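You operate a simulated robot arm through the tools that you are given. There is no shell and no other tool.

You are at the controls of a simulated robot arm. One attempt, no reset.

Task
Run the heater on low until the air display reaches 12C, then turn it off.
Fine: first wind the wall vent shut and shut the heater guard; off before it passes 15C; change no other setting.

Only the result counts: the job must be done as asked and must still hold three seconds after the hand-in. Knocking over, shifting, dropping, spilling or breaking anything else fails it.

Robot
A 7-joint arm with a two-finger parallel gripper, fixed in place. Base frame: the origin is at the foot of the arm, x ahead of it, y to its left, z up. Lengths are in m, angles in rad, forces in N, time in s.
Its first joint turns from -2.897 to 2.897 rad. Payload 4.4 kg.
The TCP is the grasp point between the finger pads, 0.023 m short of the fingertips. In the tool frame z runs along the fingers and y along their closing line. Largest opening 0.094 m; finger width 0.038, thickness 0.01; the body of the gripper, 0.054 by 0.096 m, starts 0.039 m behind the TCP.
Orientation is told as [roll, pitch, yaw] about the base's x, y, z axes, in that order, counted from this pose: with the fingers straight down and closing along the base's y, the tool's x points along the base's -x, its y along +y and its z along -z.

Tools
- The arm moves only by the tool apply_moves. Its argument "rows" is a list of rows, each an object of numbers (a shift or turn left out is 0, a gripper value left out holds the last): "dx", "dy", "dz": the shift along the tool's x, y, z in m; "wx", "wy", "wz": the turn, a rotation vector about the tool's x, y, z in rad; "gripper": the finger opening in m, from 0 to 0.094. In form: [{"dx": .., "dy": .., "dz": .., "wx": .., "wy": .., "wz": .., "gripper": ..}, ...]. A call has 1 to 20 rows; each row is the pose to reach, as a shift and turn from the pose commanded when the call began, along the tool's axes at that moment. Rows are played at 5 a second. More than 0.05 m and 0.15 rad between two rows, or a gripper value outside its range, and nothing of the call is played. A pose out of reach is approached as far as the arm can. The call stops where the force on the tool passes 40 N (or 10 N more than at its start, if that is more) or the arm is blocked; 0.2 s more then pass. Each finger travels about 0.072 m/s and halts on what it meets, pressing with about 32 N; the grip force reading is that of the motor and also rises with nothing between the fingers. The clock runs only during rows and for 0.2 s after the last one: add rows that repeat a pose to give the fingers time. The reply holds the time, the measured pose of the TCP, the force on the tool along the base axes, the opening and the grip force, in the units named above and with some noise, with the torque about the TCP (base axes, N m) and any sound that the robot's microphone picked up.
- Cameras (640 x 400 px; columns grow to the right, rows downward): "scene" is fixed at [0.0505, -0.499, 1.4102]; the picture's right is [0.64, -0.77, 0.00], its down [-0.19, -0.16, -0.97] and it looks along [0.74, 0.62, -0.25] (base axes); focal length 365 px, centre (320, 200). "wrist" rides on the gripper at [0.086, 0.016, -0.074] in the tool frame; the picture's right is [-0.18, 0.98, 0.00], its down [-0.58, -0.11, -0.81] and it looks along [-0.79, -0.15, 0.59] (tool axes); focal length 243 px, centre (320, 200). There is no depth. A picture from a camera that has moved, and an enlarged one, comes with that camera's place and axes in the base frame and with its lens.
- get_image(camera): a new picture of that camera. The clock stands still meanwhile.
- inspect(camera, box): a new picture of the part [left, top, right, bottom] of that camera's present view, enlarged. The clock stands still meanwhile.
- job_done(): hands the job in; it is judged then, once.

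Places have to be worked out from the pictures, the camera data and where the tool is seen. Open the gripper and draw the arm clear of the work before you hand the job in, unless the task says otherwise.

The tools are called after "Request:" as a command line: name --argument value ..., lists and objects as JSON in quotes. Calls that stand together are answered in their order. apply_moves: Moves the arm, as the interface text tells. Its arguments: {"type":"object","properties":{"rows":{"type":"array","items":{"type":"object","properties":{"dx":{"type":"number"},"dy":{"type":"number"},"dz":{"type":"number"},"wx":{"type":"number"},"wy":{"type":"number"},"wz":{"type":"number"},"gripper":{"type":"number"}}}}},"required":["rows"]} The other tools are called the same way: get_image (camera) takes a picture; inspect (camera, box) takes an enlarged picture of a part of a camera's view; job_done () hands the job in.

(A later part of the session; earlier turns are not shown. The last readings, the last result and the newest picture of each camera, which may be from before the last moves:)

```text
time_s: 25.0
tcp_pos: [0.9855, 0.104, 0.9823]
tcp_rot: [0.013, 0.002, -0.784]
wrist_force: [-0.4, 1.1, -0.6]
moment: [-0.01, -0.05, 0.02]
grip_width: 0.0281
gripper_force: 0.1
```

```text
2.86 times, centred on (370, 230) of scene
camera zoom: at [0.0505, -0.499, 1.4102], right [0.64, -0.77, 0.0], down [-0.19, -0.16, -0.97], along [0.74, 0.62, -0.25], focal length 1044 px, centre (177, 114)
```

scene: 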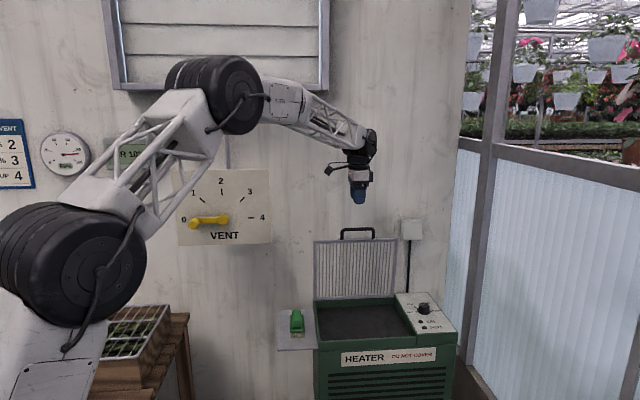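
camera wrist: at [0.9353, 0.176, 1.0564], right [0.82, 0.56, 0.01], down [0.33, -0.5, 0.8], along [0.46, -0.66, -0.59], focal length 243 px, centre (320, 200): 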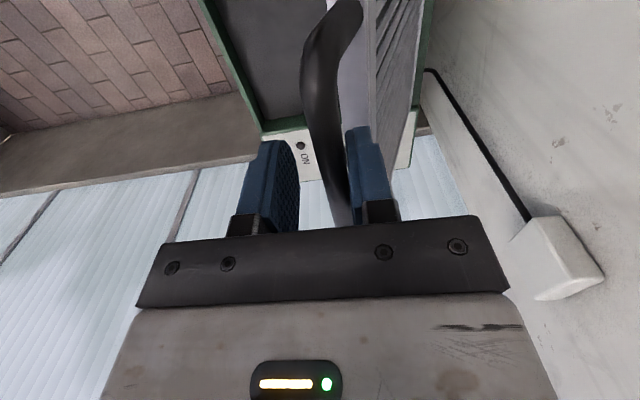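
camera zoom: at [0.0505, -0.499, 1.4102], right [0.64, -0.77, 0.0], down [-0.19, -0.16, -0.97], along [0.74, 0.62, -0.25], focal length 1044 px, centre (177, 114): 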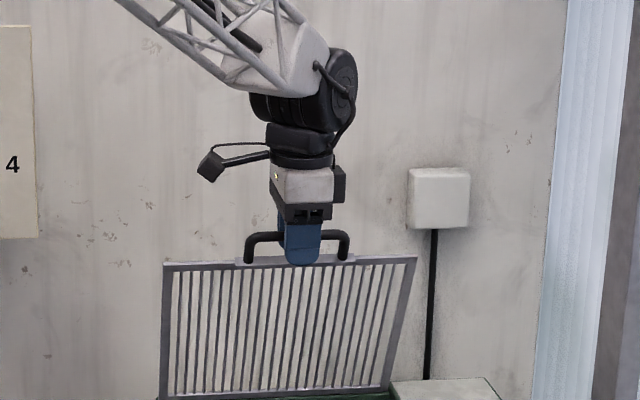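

The guard is following with the rear finger pulling the bar. I'll continue along the arc to about 65°.

Request:
apply_moves --rows '[{"dy": -0.0105, "dz": 0.0045}, {"dy": -0.0211, "dz": 0.01}, {"dy": -0.0315, "dz": 0.015}, {"dy": -0.0418, "dz": 0.0205}, {"dy": -0.0514, "dz": 0.027}, {"dy": -0.0609, "dz": 0.034}, {"dy": -0.0698, "dz": 0.0412}, {"dy": -0.0787, "dz": 0.049}, {"dy": -0.087, "dz": 0.0575}, {"dy": -0.095, "dz": 0.0665}, {"dy": -0.1025, "dz": 0.0755}, {"dy": -0.1097, "dz": 0.085}, {"dy": -0.1163, "dz": 0.095}, {"dy": -0.1225, "dz": 0.105}, {"dy": -0.1283, "dz": 0.1155}, {"dy": -0.1338, "dz": 0.126}, {"dy": -0.1338, "dz": 0.126}]'

Request:
get_image --camera "wrist"

Request:
inspect --camera "scene" --box '[290, 180, 460, 340]'

```text
time_s: 28.6
tcp_pos: [0.8923, 0.0107, 0.8539]
tcp_rot: [0.01, 0.002, -0.786]
wrist_force: [0.6, 0.6, -0.1]
moment: [-0.01, 0.02, 0.02]
grip_width: 0.0284
gripper_force: 0.3
```

```text
taken
camera wrist: at [0.8415, 0.0833, 0.929], right [0.82, 0.57, 0.01], down [0.33, -0.5, 0.8], along [0.46, -0.66, -0.59], focal length 243 px, centre (320, 200)
```

wrist: 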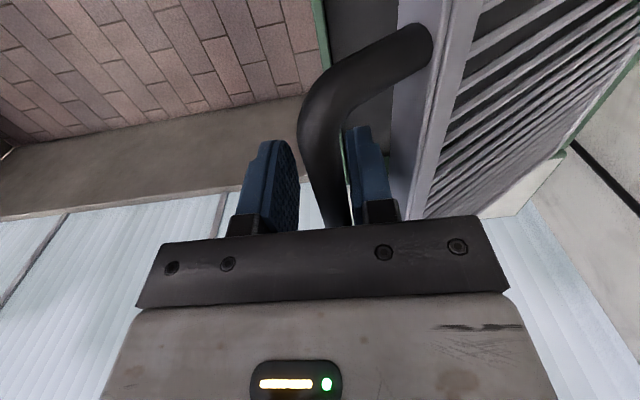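

```text
2.50 times, centred on (375, 260) of scene
camera zoom: at [0.0505, -0.499, 1.4102], right [0.64, -0.77, 0.0], down [-0.19, -0.16, -0.97], along [0.74, 0.62, -0.25], focal length 914 px, centre (182, 50)
```

zoom: 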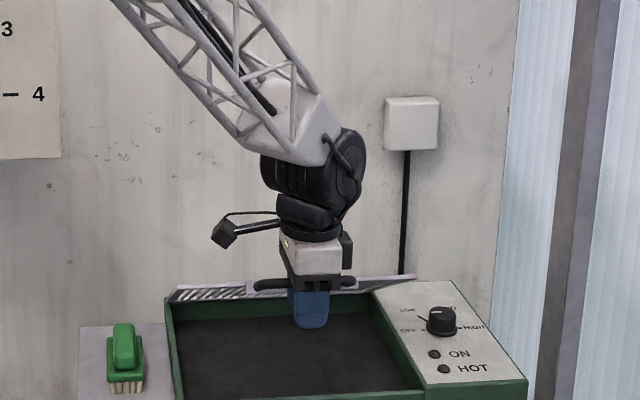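

The guard is at about 59° and holds its own angle, with the bar near s=0.645, z=0.869. I'll free the cage, lift above the bar and close the fingers, so I can press it down the rest of the way.

Request:
apply_moves --rows '[{"dy": -0.002, "dz": 0.0}, {"dy": -0.005, "dz": -0.02, "gripper": 0.034}, {"dy": -0.005, "dz": -0.045}, {"dy": -0.005, "dz": -0.07}, {"dy": -0.005, "dz": -0.075, "gripper": 0.0}, {"dy": -0.005, "dz": -0.075, "gripper": 0.0}]'

Request:
get_image --camera "wrist"

Request:
inspect --camera "scene" --box '[290, 180, 460, 340]'

```text
time_s: 30.0
tcp_pos: [0.8878, 0.0079, 0.9276]
tcp_rot: [0.012, 0.001, -0.786]
wrist_force: [0.6, -0.2, 0.1]
moment: [0.02, 0.02, 0.02]
grip_width: 0.0
gripper_force: 31.7
```

```text
taken
camera wrist: at [0.837, 0.0797, 1.0021], right [0.82, 0.56, 0.01], down [0.33, -0.5, 0.8], along [0.46, -0.66, -0.59], focal length 243 px, centre (320, 200)
```

wrist: 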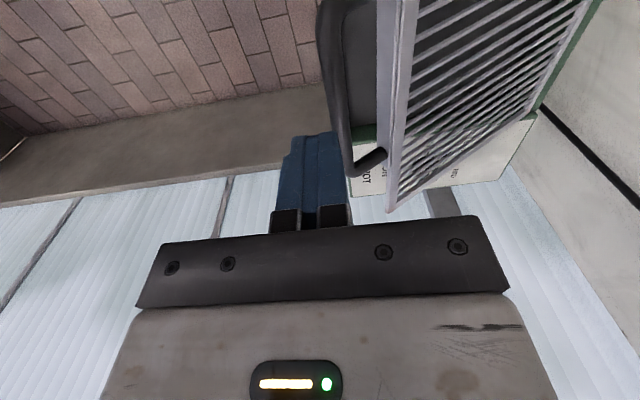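

```text
2.50 times, centred on (375, 260) of scene
camera zoom: at [0.0505, -0.499, 1.4102], right [0.64, -0.77, 0.0], down [-0.19, -0.16, -0.97], along [0.74, 0.62, -0.25], focal length 914 px, centre (182, 50)
```

zoom: 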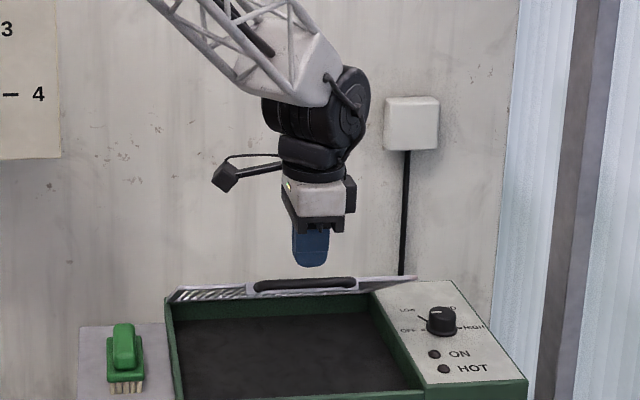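

The bar is at about s=0.643, z=0.862 and the guard is holding. I'll press down on it with the closed fingertips, following its arc to about 80°.

Request:
apply_moves --rows '[{"dy": 0.01, "dz": 0.02}, {"dy": 0.01, "dz": 0.034}, {"dy": 0.0045, "dz": 0.0465}, {"dy": -0.001, "dz": 0.0575}, {"dy": -0.006, "dz": 0.069}, {"dy": -0.0105, "dz": 0.0805}, {"dy": -0.0145, "dz": 0.092}, {"dy": -0.018, "dz": 0.104}, {"dy": -0.021, "dz": 0.116}, {"dy": -0.0235, "dz": 0.128}, {"dy": -0.0235, "dz": 0.128}]'

Request:
get_image --camera "wrist"

Request:
inspect --camera "scene" --box '[290, 210, 460, 370]'

```text
time_s: 32.4
tcp_pos: [0.8702, -0.0107, 0.8011]
tcp_rot: [0.011, 0.003, -0.786]
wrist_force: [0.3, -0.3, -0.4]
moment: [0.02, 0.0, -0.01]
grip_width: 0.0002
gripper_force: 32.3
```

```text
taken
camera wrist: at [0.8198, 0.0627, 0.8751], right [0.82, 0.56, 0.01], down [0.33, -0.5, 0.8], along [0.46, -0.66, -0.59], focal length 243 px, centre (320, 200)
```

wrist: 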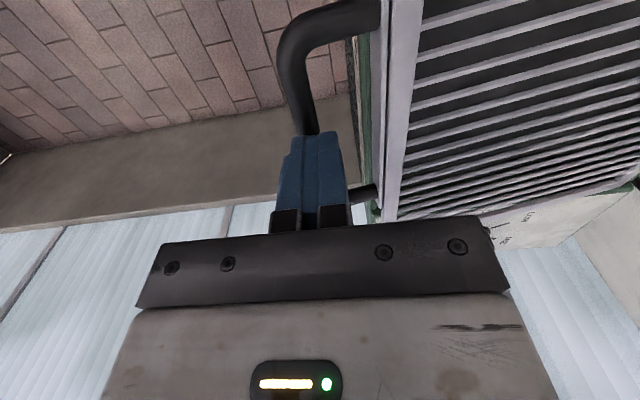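

```text
2.50 times, centred on (375, 290) of scene
camera zoom: at [0.0505, -0.499, 1.4102], right [0.64, -0.77, 0.0], down [-0.19, -0.16, -0.97], along [0.74, 0.62, -0.25], focal length 914 px, centre (182, -25)
```

zoom: 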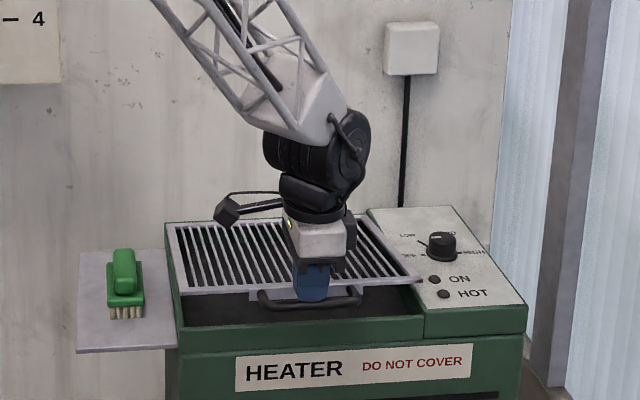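

The guard has about 10° left. I'll keep pressing in smaller steps until it seats on the rim.

Request:
apply_moves --rows '[{"dy": -0.001, "dz": 0.008}, {"dy": -0.002, "dz": 0.016}, {"dy": -0.003, "dz": 0.024}, {"dy": -0.003, "dz": 0.032}, {"dy": -0.003, "dz": 0.038}, {"dy": -0.003, "dz": 0.043}, {"dy": -0.003, "dz": 0.047}, {"dy": -0.003, "dz": 0.051}, {"dy": -0.003, "dz": 0.054}, {"dy": -0.003, "dz": 0.057}]'

Request:
get_image --camera "wrist"

Request:
inspect --camera "scene" --box '[290, 230, 460, 370]'

```text
time_s: 34.5
tcp_pos: [0.8699, -0.0094, 0.7485]
tcp_rot: [0.014, 0.001, -0.784]
wrist_force: [-5.6, -2.0, 10.7]
moment: [-0.09, 0.21, -0.05]
grip_width: 0.0
gripper_force: 32.0
stopped in row 10: the force on the tool passed its limit at 48 N (the readings are from after the stop); the commanded pose is now the measured one
```

```text
taken
camera wrist: at [0.8202, 0.0624, 0.8228], right [0.83, 0.56, 0.01], down [0.33, -0.5, 0.81], along [0.46, -0.66, -0.59], focal length 243 px, centre (320, 200)
```

wrist: 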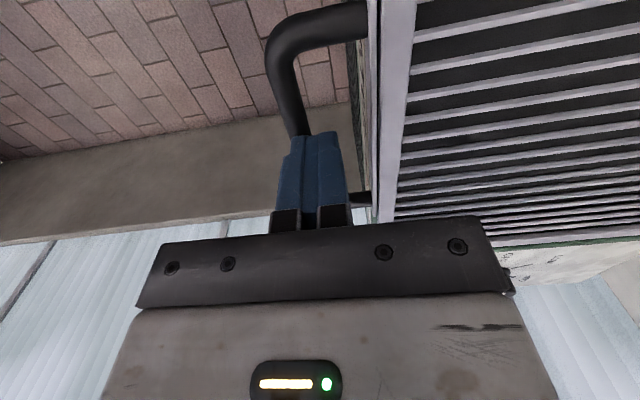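

```text
2.86 times, centred on (375, 300) of scene
camera zoom: at [0.0505, -0.499, 1.4102], right [0.64, -0.77, 0.0], down [-0.19, -0.16, -0.97], along [0.74, 0.62, -0.25], focal length 1044 px, centre (163, -86)
```

zoom: 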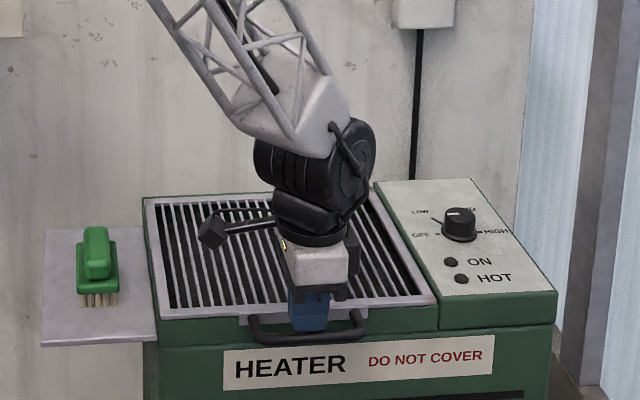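

The force rose sharply as the guard seated, and it lies flat on the rim. I'll lift off and check that it stays shut.

Request:
apply_moves --rows '[{"dz": -0.03}, {"dz": -0.075}, {"dz": -0.12}, {"dz": -0.165}, {"dz": -0.2}, {"dz": -0.2}]'

Request:
get_image --camera "wrist"

Request:
inspect --camera "scene" --box '[290, 230, 460, 370]'

Request:
get_image --camera "scene"

```text
time_s: 35.9
tcp_pos: [0.8679, -0.0131, 0.9487]
tcp_rot: [0.011, -0.001, -0.786]
wrist_force: [0.3, 0.6, 0.2]
moment: [0.01, -0.01, -0.03]
grip_width: 0.0
gripper_force: 32.0
```

```text
taken
camera wrist: at [0.8174, 0.0596, 1.0226], right [0.83, 0.56, 0.01], down [0.33, -0.5, 0.8], along [0.46, -0.66, -0.59], focal length 243 px, centre (320, 200)
```

wrist: 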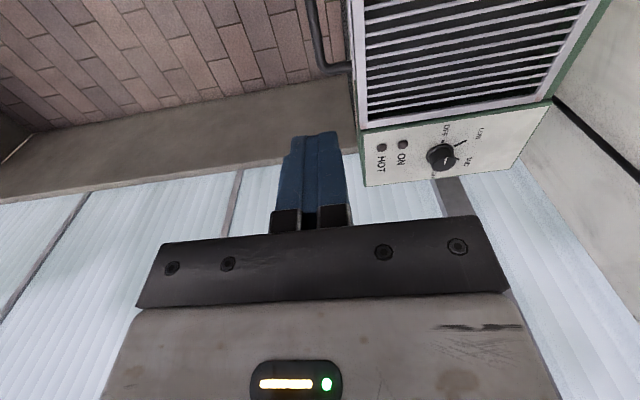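

```text
2.86 times, centred on (375, 300) of scene
camera zoom: at [0.0505, -0.499, 1.4102], right [0.64, -0.77, 0.0], down [-0.19, -0.16, -0.97], along [0.74, 0.62, -0.25], focal length 1044 px, centre (163, -86)
```

zoom: 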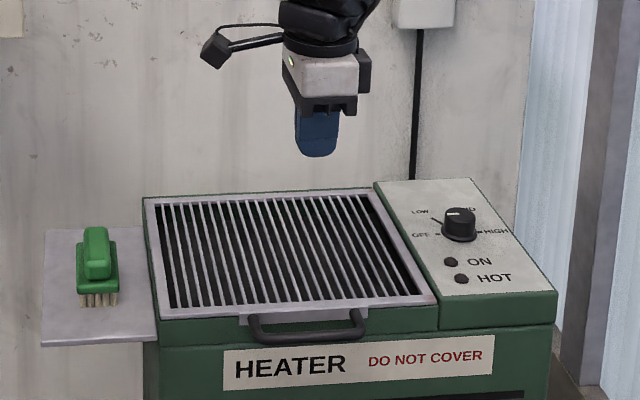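

```text
taken
```

scene: 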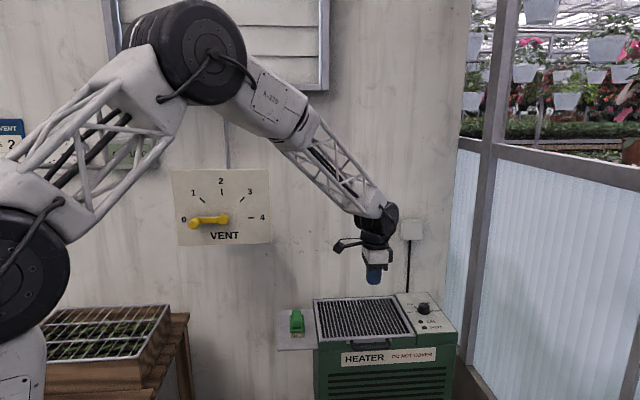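

Guard flat and shut, vent still at 0, knob at OFF. Next I go above the heater knob near [1.142,-0.054], turning to yaw +0.5 so a 60° clockwise turn stays in range, with the gripper opening.

Request:
apply_moves --rows '[{"dx": -0.022, "dy": 0.0166, "dz": 0.002, "wz": -0.129, "gripper": 0.065}, {"dx": -0.044, "dy": 0.0331, "dz": 0.004, "wz": -0.257}, {"dx": -0.0666, "dy": 0.0497, "dz": 0.006, "wz": -0.386}, {"dx": -0.0888, "dy": 0.0662, "dz": 0.008, "wz": -0.514}, {"dx": -0.111, "dy": 0.0828, "dz": 0.01, "wz": -0.643}, {"dx": -0.1331, "dy": 0.0994, "dz": 0.012, "wz": -0.772}, {"dx": -0.1553, "dy": 0.1159, "dz": 0.014, "wz": -0.9}, {"dx": -0.1775, "dy": 0.1325, "dz": 0.016, "wz": -1.029}, {"dx": -0.1997, "dy": 0.149, "dz": 0.018, "wz": -1.157}, {"dx": -0.2219, "dy": 0.1656, "dz": 0.02, "wz": -1.286}, {"dx": -0.2219, "dy": 0.1656, "dz": 0.02, "wz": -1.286}]'

Request:
get_image --camera "wrist"

Request:
get_image --camera "scene"

```text
time_s: 38.2
tcp_pos: [1.1433, -0.051, 0.9291]
tcp_rot: [0.004, -0.011, 0.502]
wrist_force: [-0.9, 1.3, 0.1]
moment: [0.01, -0.03, -0.01]
grip_width: 0.0651
gripper_force: 0.1
```

```text
taken
camera wrist: at [1.059, -0.0785, 1.0017], right [-0.31, 0.95, 0.01], down [0.56, 0.18, 0.81], along [0.77, 0.26, -0.58], focal length 243 px, centre (320, 200)
```

wrist: 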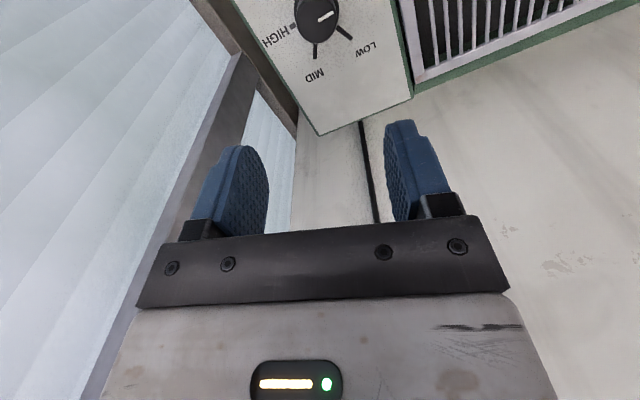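

```text
taken
```

scene: 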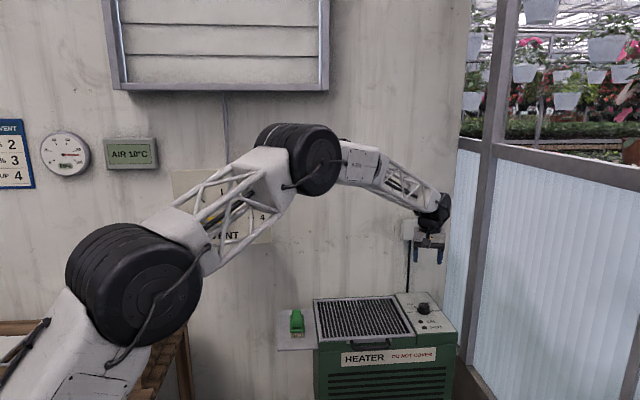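

The arm reaches it easily and the AIR display stays visible at 10°C. I'll zoom in to refine the knob's position before descending.

Request:
inspect --camera "wrist" --box '[260, 0, 390, 80]'

Request:
inspect --camera "scene" --box '[380, 180, 470, 340]'

```text
4.92 times, centred on (325, 40) of wrist
camera zoom: at [1.059, -0.0785, 1.0017], right [-0.31, 0.95, 0.01], down [0.56, 0.18, 0.81], along [0.77, 0.26, -0.58], focal length 1194 px, centre (295, 988)
```

zoom: 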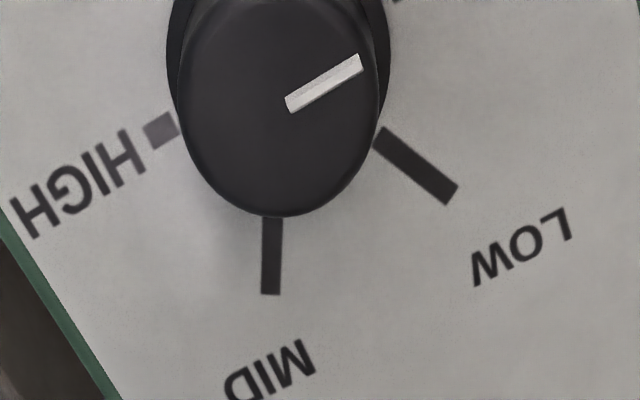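

```text
2.50 times, centred on (425, 260) of scene
camera zoom: at [0.0505, -0.499, 1.4102], right [0.64, -0.77, 0.0], down [-0.19, -0.16, -0.97], along [0.74, 0.62, -0.25], focal length 914 px, centre (58, 50)
```

zoom: 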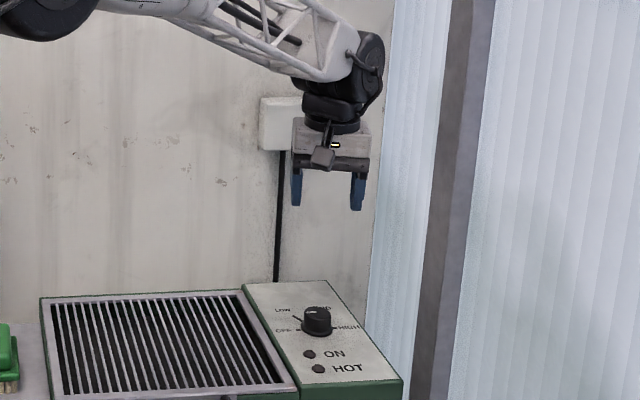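

The knob centre works out near [1.140,-0.0535] and its cap is about 36 mm across. I'll descend most of the way and check alignment.

Request:
apply_moves --rows '[{"dx": 0.0041, "dy": -0.0006, "dz": 0.03}, {"dx": 0.0041, "dy": -0.0006, "dz": 0.065}, {"dx": 0.0041, "dy": -0.0006, "dz": 0.1}, {"dx": 0.0041, "dy": -0.0006, "dz": 0.13}, {"dx": 0.0041, "dy": -0.0006, "dz": 0.13}]'

Request:
get_image --camera "wrist"

Request:
inspect --camera "scene" --box '[380, 240, 470, 340]'

```text
time_s: 39.5
tcp_pos: [1.1406, -0.0503, 0.7972]
tcp_rot: [0.003, -0.011, 0.502]
wrist_force: [0.1, -0.8, 0.7]
moment: [0.0, 0.01, 0.01]
grip_width: 0.0651
gripper_force: 0.0
```

```text
taken
camera wrist: at [1.0565, -0.0796, 0.8708], right [-0.31, 0.95, 0.01], down [0.56, 0.18, 0.81], along [0.77, 0.26, -0.58], focal length 243 px, centre (320, 200)
```

wrist: 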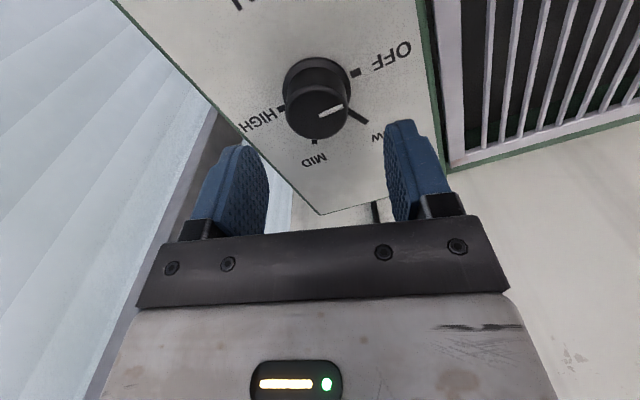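

```text
4.00 times, centred on (425, 290) of scene
camera zoom: at [0.0505, -0.499, 1.4102], right [0.64, -0.77, 0.0], down [-0.19, -0.16, -0.97], along [0.74, 0.62, -0.25], focal length 1462 px, centre (-100, -160)
```

zoom: 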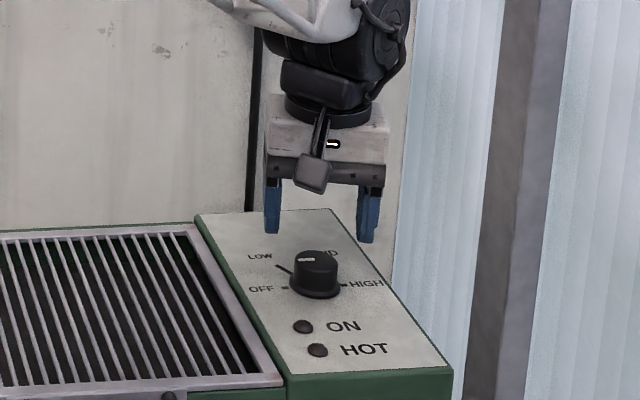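

The two heights agree: cap top at z≈0.741, centre near [1.1396,-0.053]. I'll go down to TCP z≈0.750 and close on the knob.

Request:
apply_moves --rows '[{"dx": 0.0023, "dy": -0.0021, "dz": 0.02, "gripper": 0.065}, {"dx": 0.0023, "dy": -0.0021, "dz": 0.036}, {"dx": 0.0023, "dy": -0.0021, "dz": 0.047}, {"dx": 0.0023, "dy": -0.0021, "dz": 0.047}]'

Request:
get_image --camera "wrist"

Request:
inspect --camera "scene" --box '[380, 250, 470, 340]'

```text
time_s: 40.5
tcp_pos: [1.1425, -0.0539, 0.7528]
tcp_rot: [0.004, -0.012, 0.503]
wrist_force: [-0.4, 0.0, 0.0]
moment: [0.01, -0.03, 0.02]
grip_width: 0.0651
gripper_force: 0.0
```

```text
taken
camera wrist: at [1.0573, -0.0819, 0.8251], right [-0.31, 0.95, 0.01], down [0.56, 0.18, 0.81], along [0.77, 0.26, -0.58], focal length 243 px, centre (320, 200)
```

wrist: 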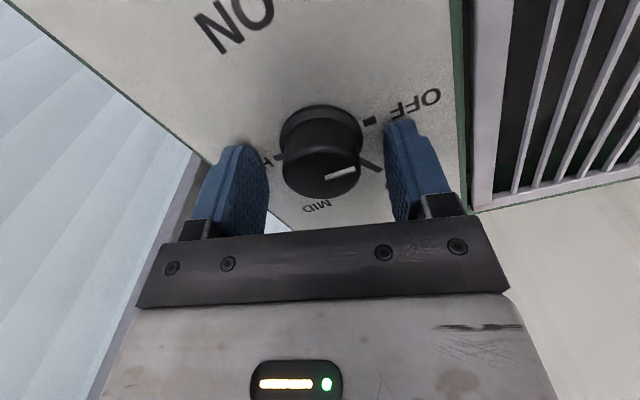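

```text
4.44 times, centred on (425, 295) of scene
camera zoom: at [0.0505, -0.499, 1.4102], right [0.64, -0.77, 0.0], down [-0.19, -0.16, -0.97], along [0.74, 0.62, -0.25], focal length 1624 px, centre (-147, -222)
```

zoom: 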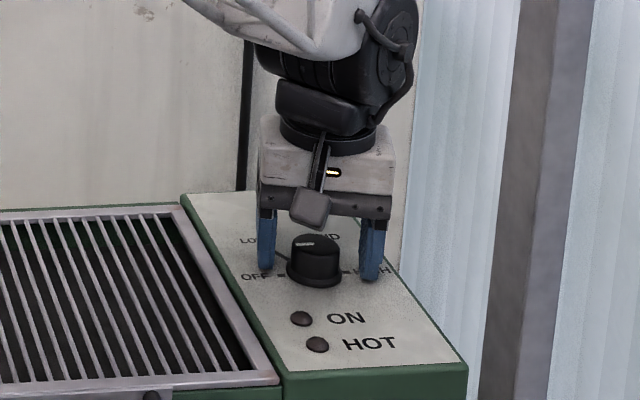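

The fingers flank the knob, with tips around 15 mm below its cap. I'll close to grip it.

Request:
apply_moves --rows '[{"gripper": 0.045}, {"gripper": 0.03}, {"gripper": 0.02}, {"gripper": 0.02}, {"gripper": 0.02}]'

Request:
get_image --camera "wrist"

Request:
inspect --camera "scene" --box '[380, 250, 470, 340]'

Request:
inspect --camera "scene" --box '[40, 110, 170, 200]'

```text
time_s: 41.4
tcp_pos: [1.1417, -0.0531, 0.756]
tcp_rot: [0.004, -0.012, 0.502]
wrist_force: [-20.3, 6.8, 17.5]
moment: [0.25, 0.46, -0.06]
grip_width: 0.0374
gripper_force: 45.1
stopped in row 4: the force on the tool passed its limit at 42 N (the readings are from after the stop); the commanded pose is now the measured one
```

```text
taken
camera wrist: at [1.0577, -0.08, 0.8286], right [-0.31, 0.95, 0.01], down [0.55, 0.18, 0.81], along [0.77, 0.26, -0.58], focal length 243 px, centre (320, 200)
```

wrist: 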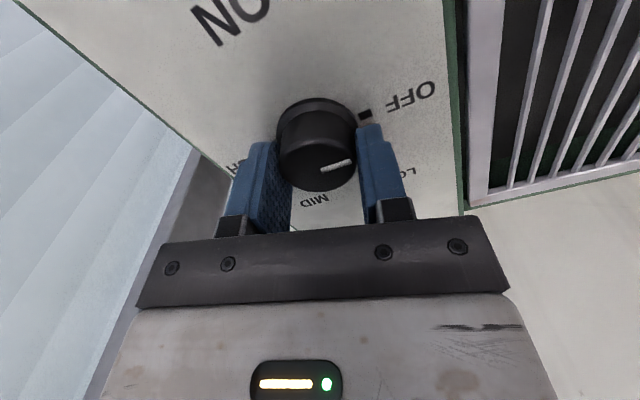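

```text
4.44 times, centred on (425, 295) of scene
camera zoom: at [0.0505, -0.499, 1.4102], right [0.64, -0.77, 0.0], down [-0.19, -0.16, -0.97], along [0.74, 0.62, -0.25], focal length 1624 px, centre (-147, -222)
```

zoom: 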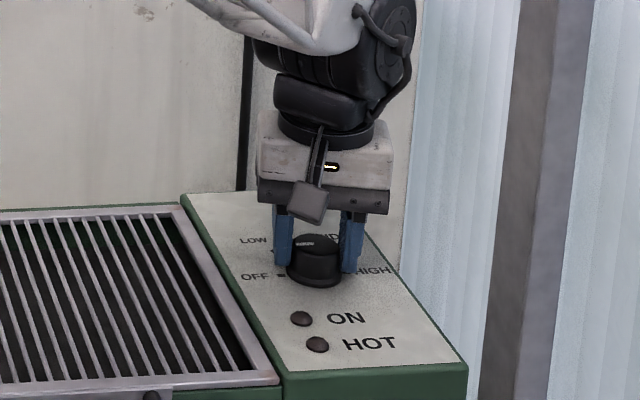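

```text
4.44 times, centred on (105, 155) of scene
camera zoom: at [0.0505, -0.499, 1.4102], right [0.64, -0.77, 0.0], down [-0.19, -0.16, -0.97], along [0.74, 0.62, -0.25], focal length 1624 px, centre (1276, 400)
```

zoom: 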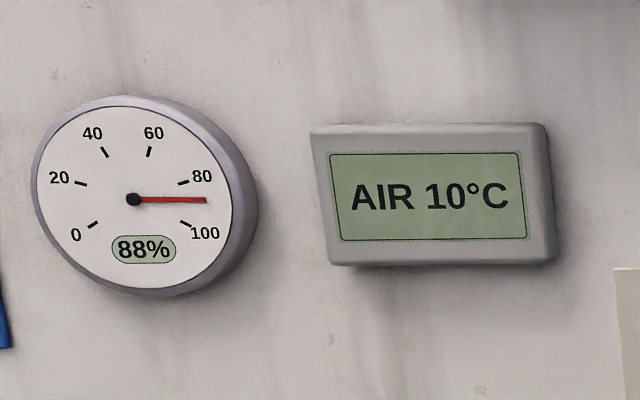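

The fingers have closed on the cap (37 mm), with some residual force as they settled. I'll hold for a moment and read the forces again.

Request:
apply_moves --rows '[{"gripper": 0.02}, {"gripper": 0.02}]'

Request:
inspect --camera "wrist" --box '[200, 70, 440, 230]'

```text
time_s: 42.1
tcp_pos: [1.1431, -0.0513, 0.7585]
tcp_rot: [0.002, -0.013, 0.501]
wrist_force: [-19.7, 3.0, 15.7]
moment: [-0.74, 0.24, -0.04]
grip_width: 0.0352
gripper_force: 45.0
stopped in row 2: the force on the tool passed its limit at 41 N (the readings are from after the stop); the commanded pose is now the measured one
```

```text
2.50 times, centred on (320, 150) of wrist
camera zoom: at [1.0579, -0.0798, 0.8297], right [-0.31, 0.95, 0.01], down [0.55, 0.18, 0.81], along [0.77, 0.26, -0.58], focal length 606 px, centre (320, 325)
```

zoom: 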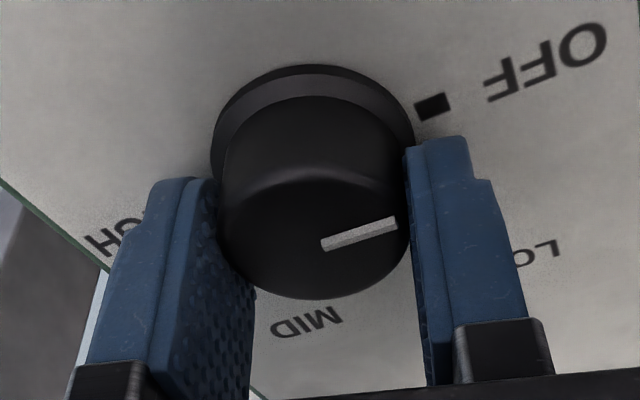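

The tips rode up while squeezing: they were on the knob's sloped skirt. I'll open, re-centre slightly higher so the pads bear only on the cap, and check forces before closing again.

Request:
apply_moves --rows '[{"gripper": 0.05}, {"gripper": 0.05, "dx": 0.0015, "dz": -0.001}, {"gripper": 0.05, "dx": 0.003, "dz": -0.002}, {"gripper": 0.05, "dx": 0.003, "dz": -0.002}]'

Request:
inspect --camera "wrist" --box '[200, 70, 440, 230]'

Request:
inspect --camera "scene" --box '[390, 270, 460, 330]'

```text
time_s: 43.1
tcp_pos: [1.1381, -0.0548, 0.7562]
tcp_rot: [0.004, -0.013, 0.501]
wrist_force: [0.6, 0.6, 0.7]
moment: [0.0, 0.02, 0.03]
grip_width: 0.05
gripper_force: 0.0
```

```text
2.50 times, centred on (320, 150) of wrist
camera zoom: at [1.0542, -0.082, 0.8301], right [-0.31, 0.95, 0.01], down [0.55, 0.18, 0.81], along [0.77, 0.26, -0.58], focal length 606 px, centre (320, 325)
```

zoom: 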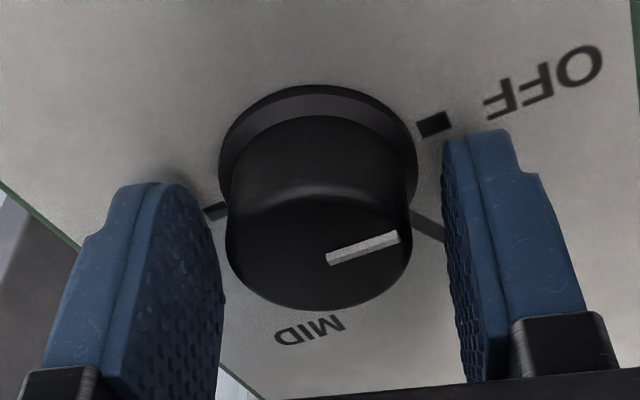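

```text
6.67 times, centred on (425, 300) of scene
camera zoom: at [0.0505, -0.499, 1.4102], right [0.64, -0.77, 0.0], down [-0.19, -0.16, -0.97], along [0.74, 0.62, -0.25], focal length 2436 px, centre (-380, -467)
```

zoom: 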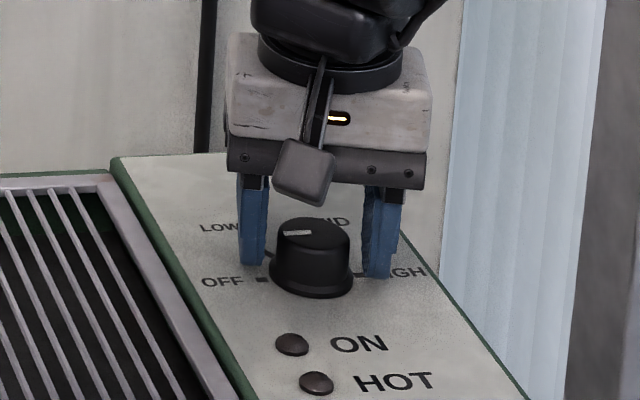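

Now the tool axis lines up with the knob, with tips about 13 mm below the cap top and 7 mm above the skirt. I'll close slowly in small steps, watching the forces.

Request:
apply_moves --rows '[{"gripper": 0.045}, {"gripper": 0.042}, {"gripper": 0.04}, {"gripper": 0.039}, {"gripper": 0.038}, {"gripper": 0.037}, {"gripper": 0.036}]'

Request:
inspect --camera "wrist" --box '[200, 70, 440, 230]'

```text
time_s: 44.7
tcp_pos: [1.1384, -0.0546, 0.7577]
tcp_rot: [0.004, -0.015, 0.501]
wrist_force: [0.5, 0.3, 0.4]
moment: [0.05, -0.01, 0.03]
grip_width: 0.0362
gripper_force: 0.2
```

```text
2.50 times, centred on (320, 150) of wrist
camera zoom: at [1.0542, -0.082, 0.8301], right [-0.31, 0.95, 0.01], down [0.55, 0.18, 0.81], along [0.77, 0.26, -0.58], focal length 606 px, centre (320, 325)
```

zoom: 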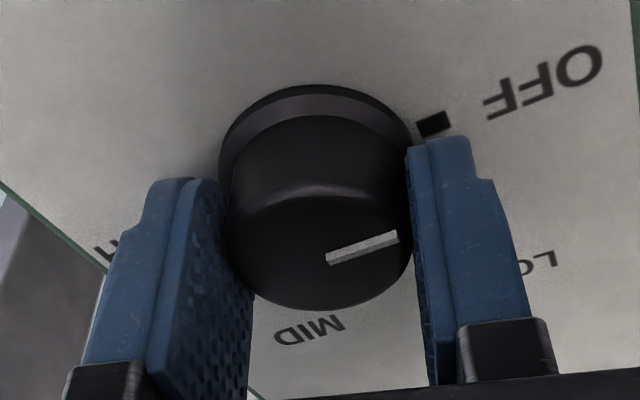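

No contact force yet at 36 mm. I'll continue closing in half-millimetre steps.

Request:
apply_moves --rows '[{"gripper": 0.0355}, {"gripper": 0.035}, {"gripper": 0.0345}, {"gripper": 0.034}, {"gripper": 0.0335}, {"gripper": 0.033}]'

```text
time_s: 46.1
tcp_pos: [1.139, -0.0543, 0.7576]
tcp_rot: [0.004, -0.014, 0.501]
wrist_force: [-2.2, 4.1, 0.6]
moment: [0.1, 0.06, 0.0]
grip_width: 0.0355
gripper_force: 45.1
```

Gripped with 45 N and little side force. I'll turn about the knob axis clockwise from above by half the needed angle first and check that it follows.

Request:
apply_moves --rows '[{"wz": 0.08}, {"wz": 0.16}, {"wz": 0.24}, {"wz": 0.32}, {"wz": 0.4}, {"wz": 0.48}, {"wz": 0.52}]'

Request:
get_image --camera "wrist"

Request:
inspect --camera "scene" --box '[390, 270, 460, 330]'

Request:
inspect --camera "scene" --box '[40, 110, 170, 200]'

```text
time_s: 47.7
tcp_pos: [1.1383, -0.0553, 0.7579]
tcp_rot: [0.01, -0.008, -0.022]
wrist_force: [-24.9, -29.6, 5.4]
moment: [-0.73, 0.32, 0.09]
grip_width: 0.0353
gripper_force: 45.0
```

```text
taken
camera wrist: at [1.0521, -0.0378, 0.8306], right [0.2, 0.98, 0.01], down [0.57, -0.13, 0.81], along [0.8, -0.16, -0.59], focal length 243 px, centre (320, 200)
```

wrist: 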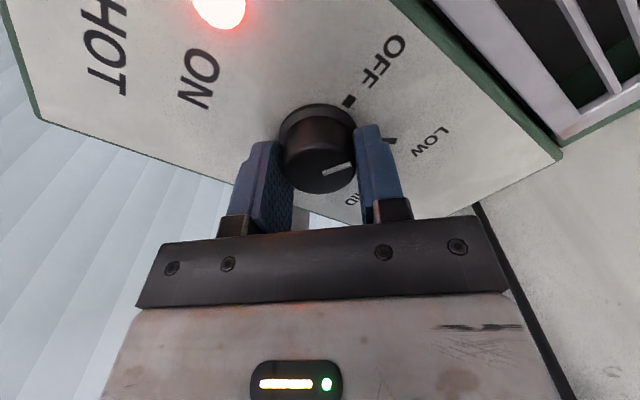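

```text
6.67 times, centred on (425, 300) of scene
camera zoom: at [0.0505, -0.499, 1.4102], right [0.64, -0.77, 0.0], down [-0.19, -0.16, -0.97], along [0.74, 0.62, -0.25], focal length 2436 px, centre (-380, -467)
```

zoom: 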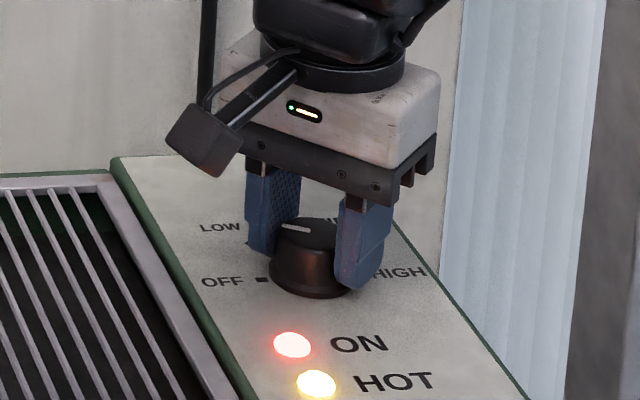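

```text
4.44 times, centred on (105, 155) of scene
camera zoom: at [0.0505, -0.499, 1.4102], right [0.64, -0.77, 0.0], down [-0.19, -0.16, -0.97], along [0.74, 0.62, -0.25], focal length 1624 px, centre (1276, 400)
```

zoom: 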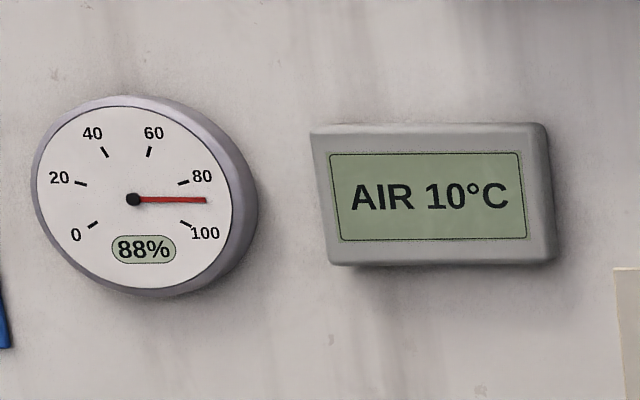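

ON and HOT lamps are lit and the knob is following, but a side force of about 38 N has built up because the turning axis is slightly off. I'll ease the tool a little in the force's direction.

Request:
apply_moves --rows '[{"dx": 0.0007, "dy": -0.0008}, {"dx": 0.0014, "dy": -0.0016}]'

Request:
inspect --camera "wrist" --box '[240, 20, 480, 220]'

Request:
inspect --camera "scene" --box '[40, 110, 170, 200]'

```text
time_s: 48.3
tcp_pos: [1.1375, -0.0543, 0.7581]
tcp_rot: [0.01, -0.012, -0.019]
wrist_force: [12.0, -23.6, -3.1]
moment: [-0.48, -0.76, 0.06]
grip_width: 0.0358
gripper_force: 45.3
```

```text
2.00 times, centred on (360, 120) of wrist
camera zoom: at [1.051, -0.0379, 0.8304], right [0.2, 0.98, 0.01], down [0.57, -0.13, 0.81], along [0.8, -0.16, -0.58], focal length 485 px, centre (240, 360)
```

zoom: 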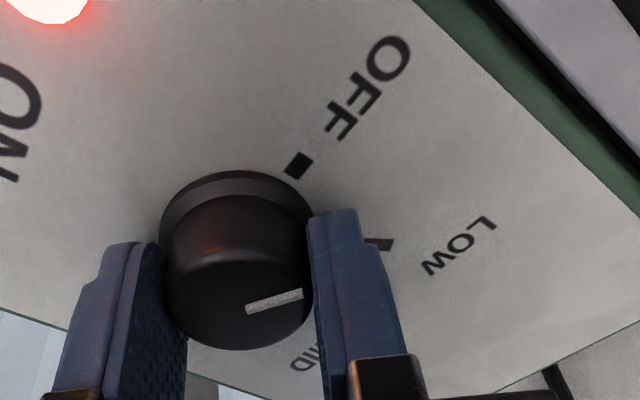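

```text
4.44 times, centred on (105, 155) of scene
camera zoom: at [0.0505, -0.499, 1.4102], right [0.64, -0.77, 0.0], down [-0.19, -0.16, -0.97], along [0.74, 0.62, -0.25], focal length 1624 px, centre (1276, 400)
```

zoom: 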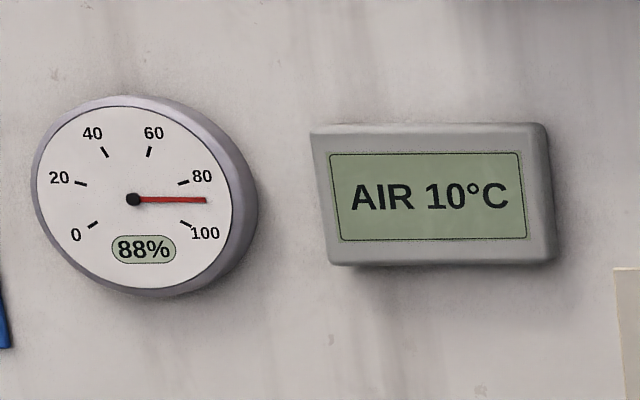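

The knob turns with the gripper without slipping and is about 30° from OFF; side force is down. I'll continue turning toward LOW with a small correction, then check.

Request:
apply_moves --rows '[{"wz": 0.07, "dx": -0.0004, "dy": -0.0004}, {"wz": 0.14, "dx": -0.0004, "dy": -0.0006}, {"wz": 0.21, "dx": -0.0004, "dy": -0.0008}, {"wz": 0.28, "dx": -0.0004, "dy": -0.001}]'

Request:
inspect --camera "scene" --box '[40, 110, 170, 200]'

Request:
inspect --camera "wrist" --box '[240, 20, 480, 220]'

```text
time_s: 49.3
tcp_pos: [1.1382, -0.0548, 0.7572]
tcp_rot: [0.012, -0.007, -0.299]
wrist_force: [-29.8, -13.3, 19.6]
moment: [-0.2, 1.02, 0.08]
grip_width: 0.0353
gripper_force: 44.9
```

```text
4.44 times, centred on (105, 155) of scene
camera zoom: at [0.0505, -0.499, 1.4102], right [0.64, -0.77, 0.0], down [-0.19, -0.16, -0.97], along [0.74, 0.62, -0.25], focal length 1624 px, centre (1276, 400)
```

zoom: 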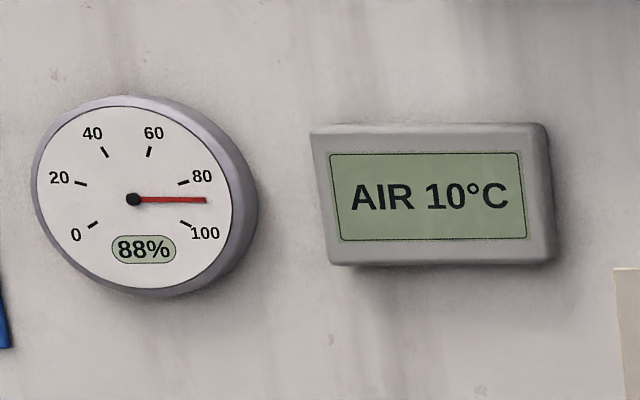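

```text
2.00 times, centred on (360, 120) of wrist
camera zoom: at [1.0593, -0.0153, 0.8308], right [0.47, 0.89, 0.01], down [0.52, -0.28, 0.81], along [0.72, -0.37, -0.59], focal length 485 px, centre (240, 360)
```

zoom: 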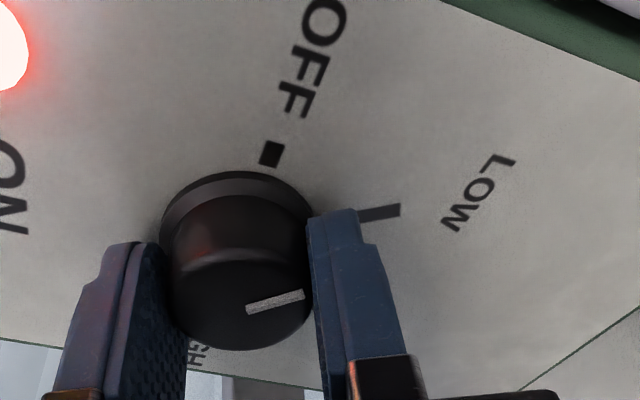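

The knob is at about 46° and still following. I'll relieve the side force and turn the remaining bit to the LOW tick.

Request:
apply_moves --rows '[{"dx": 0.0009, "dy": -0.0006, "dz": -0.0006}, {"dx": 0.0009, "dy": -0.0008, "dz": -0.0006, "wz": 0.06}, {"dx": 0.0009, "dy": -0.001, "dz": -0.0006, "wz": 0.13}, {"dx": 0.0009, "dy": -0.001, "dz": -0.0006, "wz": 0.2}]'

Request:
inspect --camera "scene" --box '[40, 110, 170, 200]'

Request:
inspect --camera "wrist" --box '[240, 20, 480, 220]'

Request:
inspect --camera "scene" --box '[400, 280, 450, 325]'

```text
time_s: 50.3
tcp_pos: [1.1378, -0.0554, 0.7579]
tcp_rot: [0.014, -0.005, -0.5]
wrist_force: [38.7, 4.5, -9.8]
moment: [-0.02, -1.0, 0.0]
grip_width: 0.0355
gripper_force: 44.8
```

```text
4.44 times, centred on (105, 155) of scene
camera zoom: at [0.0505, -0.499, 1.4102], right [0.64, -0.77, 0.0], down [-0.19, -0.16, -0.97], along [0.74, 0.62, -0.25], focal length 1624 px, centre (1276, 400)
```

zoom: 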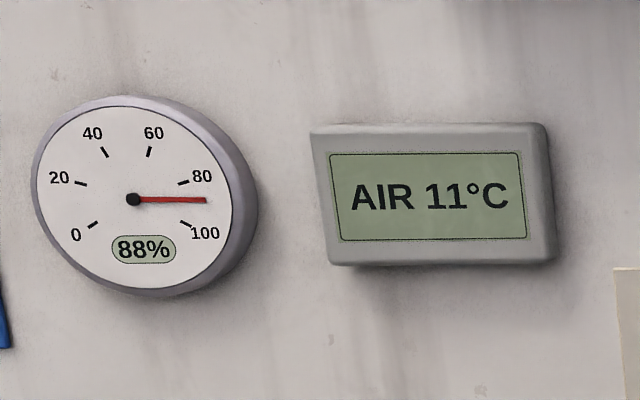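

```text
2.00 times, centred on (360, 120) of wrist
camera zoom: at [1.0682, -0.0007, 0.831], right [0.63, 0.78, 0.01], down [0.45, -0.38, 0.81], along [0.63, -0.5, -0.59], focal length 485 px, centre (240, 360)
```

zoom: 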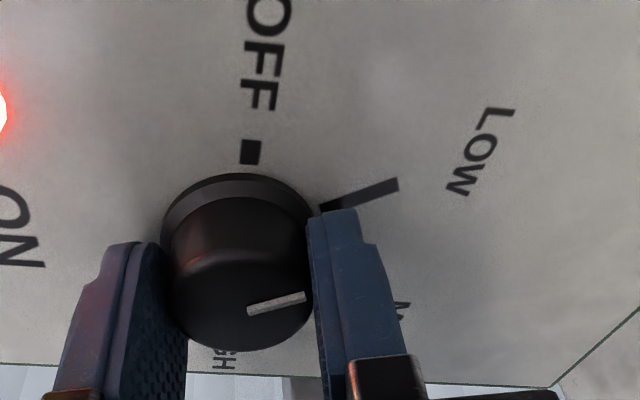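

```text
8.89 times, centred on (425, 302) of scene
camera zoom: at [0.0505, -0.499, 1.4102], right [0.64, -0.77, 0.0], down [-0.19, -0.16, -0.97], along [0.74, 0.62, -0.25], focal length 3248 px, centre (-613, -711)
```

zoom: 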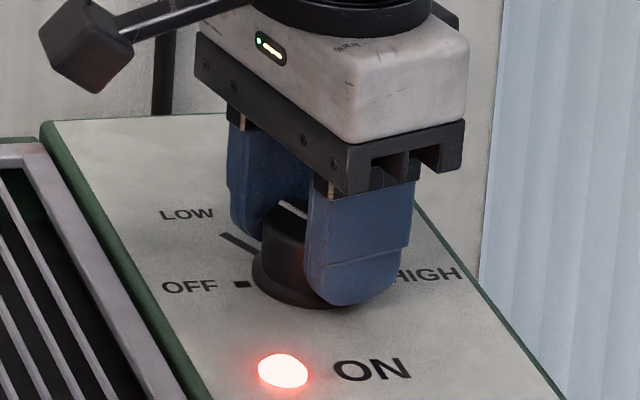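

LOW is selected, ON is lit and the air reads 11°C. I'll relieve the side force while holding, and check the display in small time steps.

Request:
apply_moves --rows '[{"dx": -0.0005, "dy": 0.0003}, {"dx": -0.001, "dy": 0.0005, "wz": -0.04}]'

Request:
inspect --camera "scene" --box '[40, 110, 170, 200]'

Request:
inspect --camera "wrist" --box '[240, 20, 480, 220]'

```text
time_s: 50.9
tcp_pos: [1.1379, -0.0556, 0.7572]
tcp_rot: [0.014, -0.003, -0.457]
wrist_force: [-18.5, 14.7, 10.8]
moment: [0.32, 0.33, 0.02]
grip_width: 0.035
gripper_force: 44.8
```

```text
4.44 times, centred on (105, 155) of scene
camera zoom: at [0.0505, -0.499, 1.4102], right [0.64, -0.77, 0.0], down [-0.19, -0.16, -0.97], along [0.74, 0.62, -0.25], focal length 1624 px, centre (1276, 400)
```

zoom: 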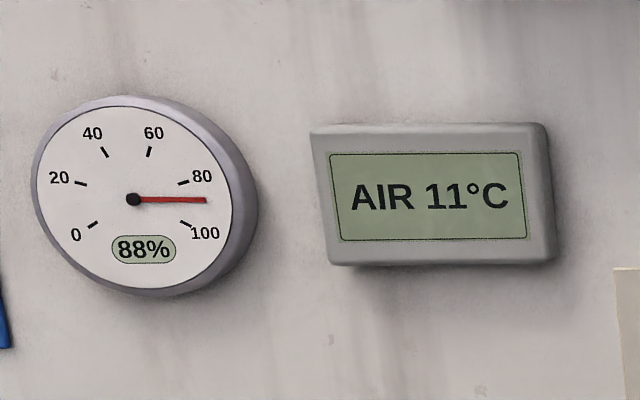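

```text
2.00 times, centred on (360, 120) of wrist
camera zoom: at [1.0662, -0.0035, 0.8313], right [0.6, 0.8, 0.01], down [0.47, -0.36, 0.81], along [0.65, -0.48, -0.59], focal length 485 px, centre (240, 360)
```

zoom: 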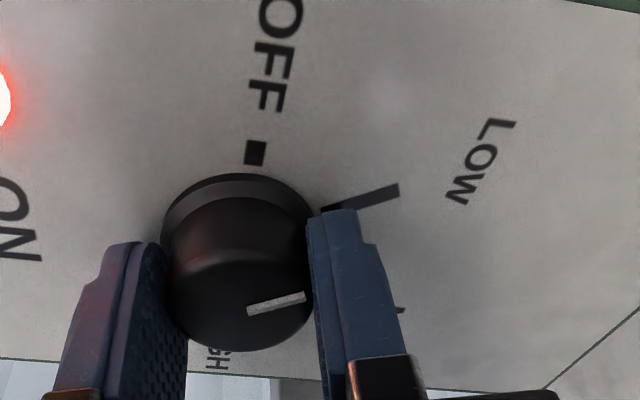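

Still 11°C with the knob on LOW. I'll hold for a few steps and check again.

Request:
apply_moves --rows '[{"dx": 0.0004}, {"dx": 0.0004}, {"dx": 0.0004}, {"dx": 0.0004}]'

Request:
inspect --camera "scene" --box '[40, 110, 170, 200]'

```text
time_s: 51.9
tcp_pos: [1.1378, -0.0564, 0.758]
tcp_rot: [0.011, -0.006, -0.457]
wrist_force: [-25.8, 23.3, 2.8]
moment: [0.56, 0.6, -0.01]
grip_width: 0.0351
gripper_force: 44.9
```

```text
4.44 times, centred on (105, 155) of scene
camera zoom: at [0.0505, -0.499, 1.4102], right [0.64, -0.77, 0.0], down [-0.19, -0.16, -0.97], along [0.74, 0.62, -0.25], focal length 1624 px, centre (1276, 400)
```

zoom: 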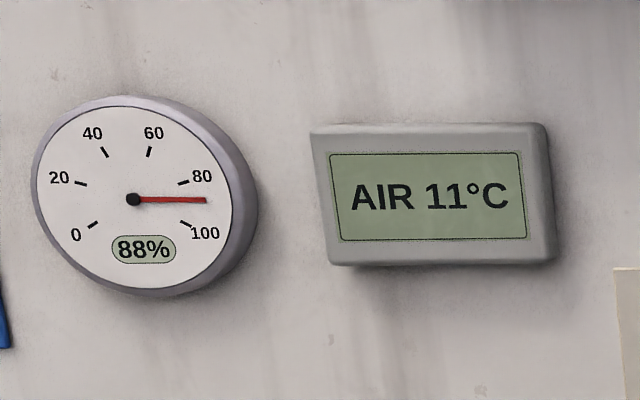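

Still 11°C. I'll hold a bit longer while easing the side force.

Request:
apply_moves --rows '[{"dx": 0.0004, "dy": 0.0002}, {"dx": 0.0004, "dy": 0.0002}, {"dx": 0.0004, "dy": 0.0002}]'

Request:
inspect --camera "scene" --box '[40, 110, 170, 200]'

```text
time_s: 52.7
tcp_pos: [1.1392, -0.0561, 0.7569]
tcp_rot: [0.013, -0.004, -0.456]
wrist_force: [-15.7, 25.1, -9.8]
moment: [0.37, -0.08, 0.02]
grip_width: 0.0356
gripper_force: 45.1
```

```text
4.44 times, centred on (105, 155) of scene
camera zoom: at [0.0505, -0.499, 1.4102], right [0.64, -0.77, 0.0], down [-0.19, -0.16, -0.97], along [0.74, 0.62, -0.25], focal length 1624 px, centre (1276, 400)
```

zoom: 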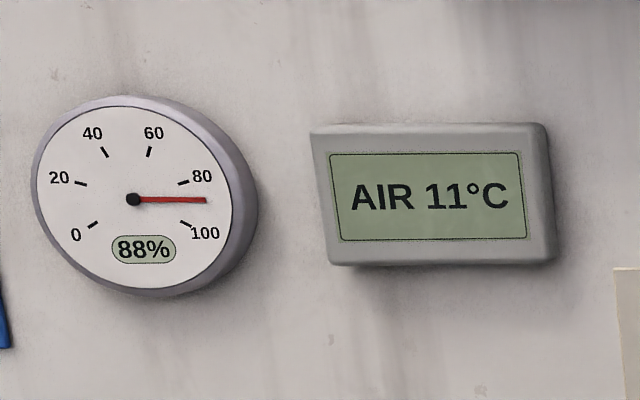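

Still 11°C and the force is lower. Another short hold.

Request:
apply_moves --rows '[{"dx": 0.0}, {"dx": 0.0}, {"dx": 0.0}, {"dx": 0.0}]'

Request:
inspect --camera "scene" --box '[40, 110, 170, 200]'

```text
time_s: 53.7
tcp_pos: [1.1387, -0.0558, 0.7565]
tcp_rot: [0.013, -0.003, -0.458]
wrist_force: [-12.6, 27.6, -17.8]
moment: [0.46, 0.26, 0.0]
grip_width: 0.0352
gripper_force: 45.0
```

```text
4.44 times, centred on (105, 155) of scene
camera zoom: at [0.0505, -0.499, 1.4102], right [0.64, -0.77, 0.0], down [-0.19, -0.16, -0.97], along [0.74, 0.62, -0.25], focal length 1624 px, centre (1276, 400)
```

zoom: 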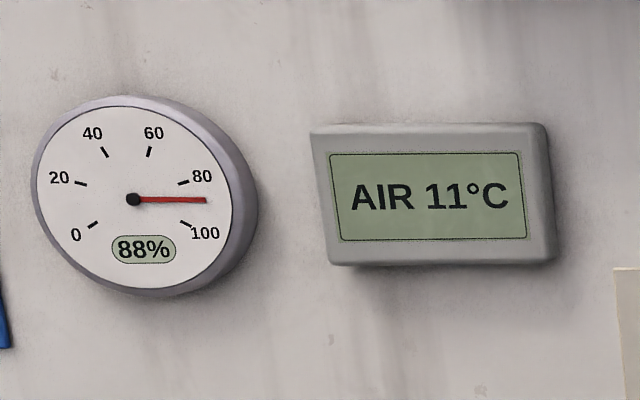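

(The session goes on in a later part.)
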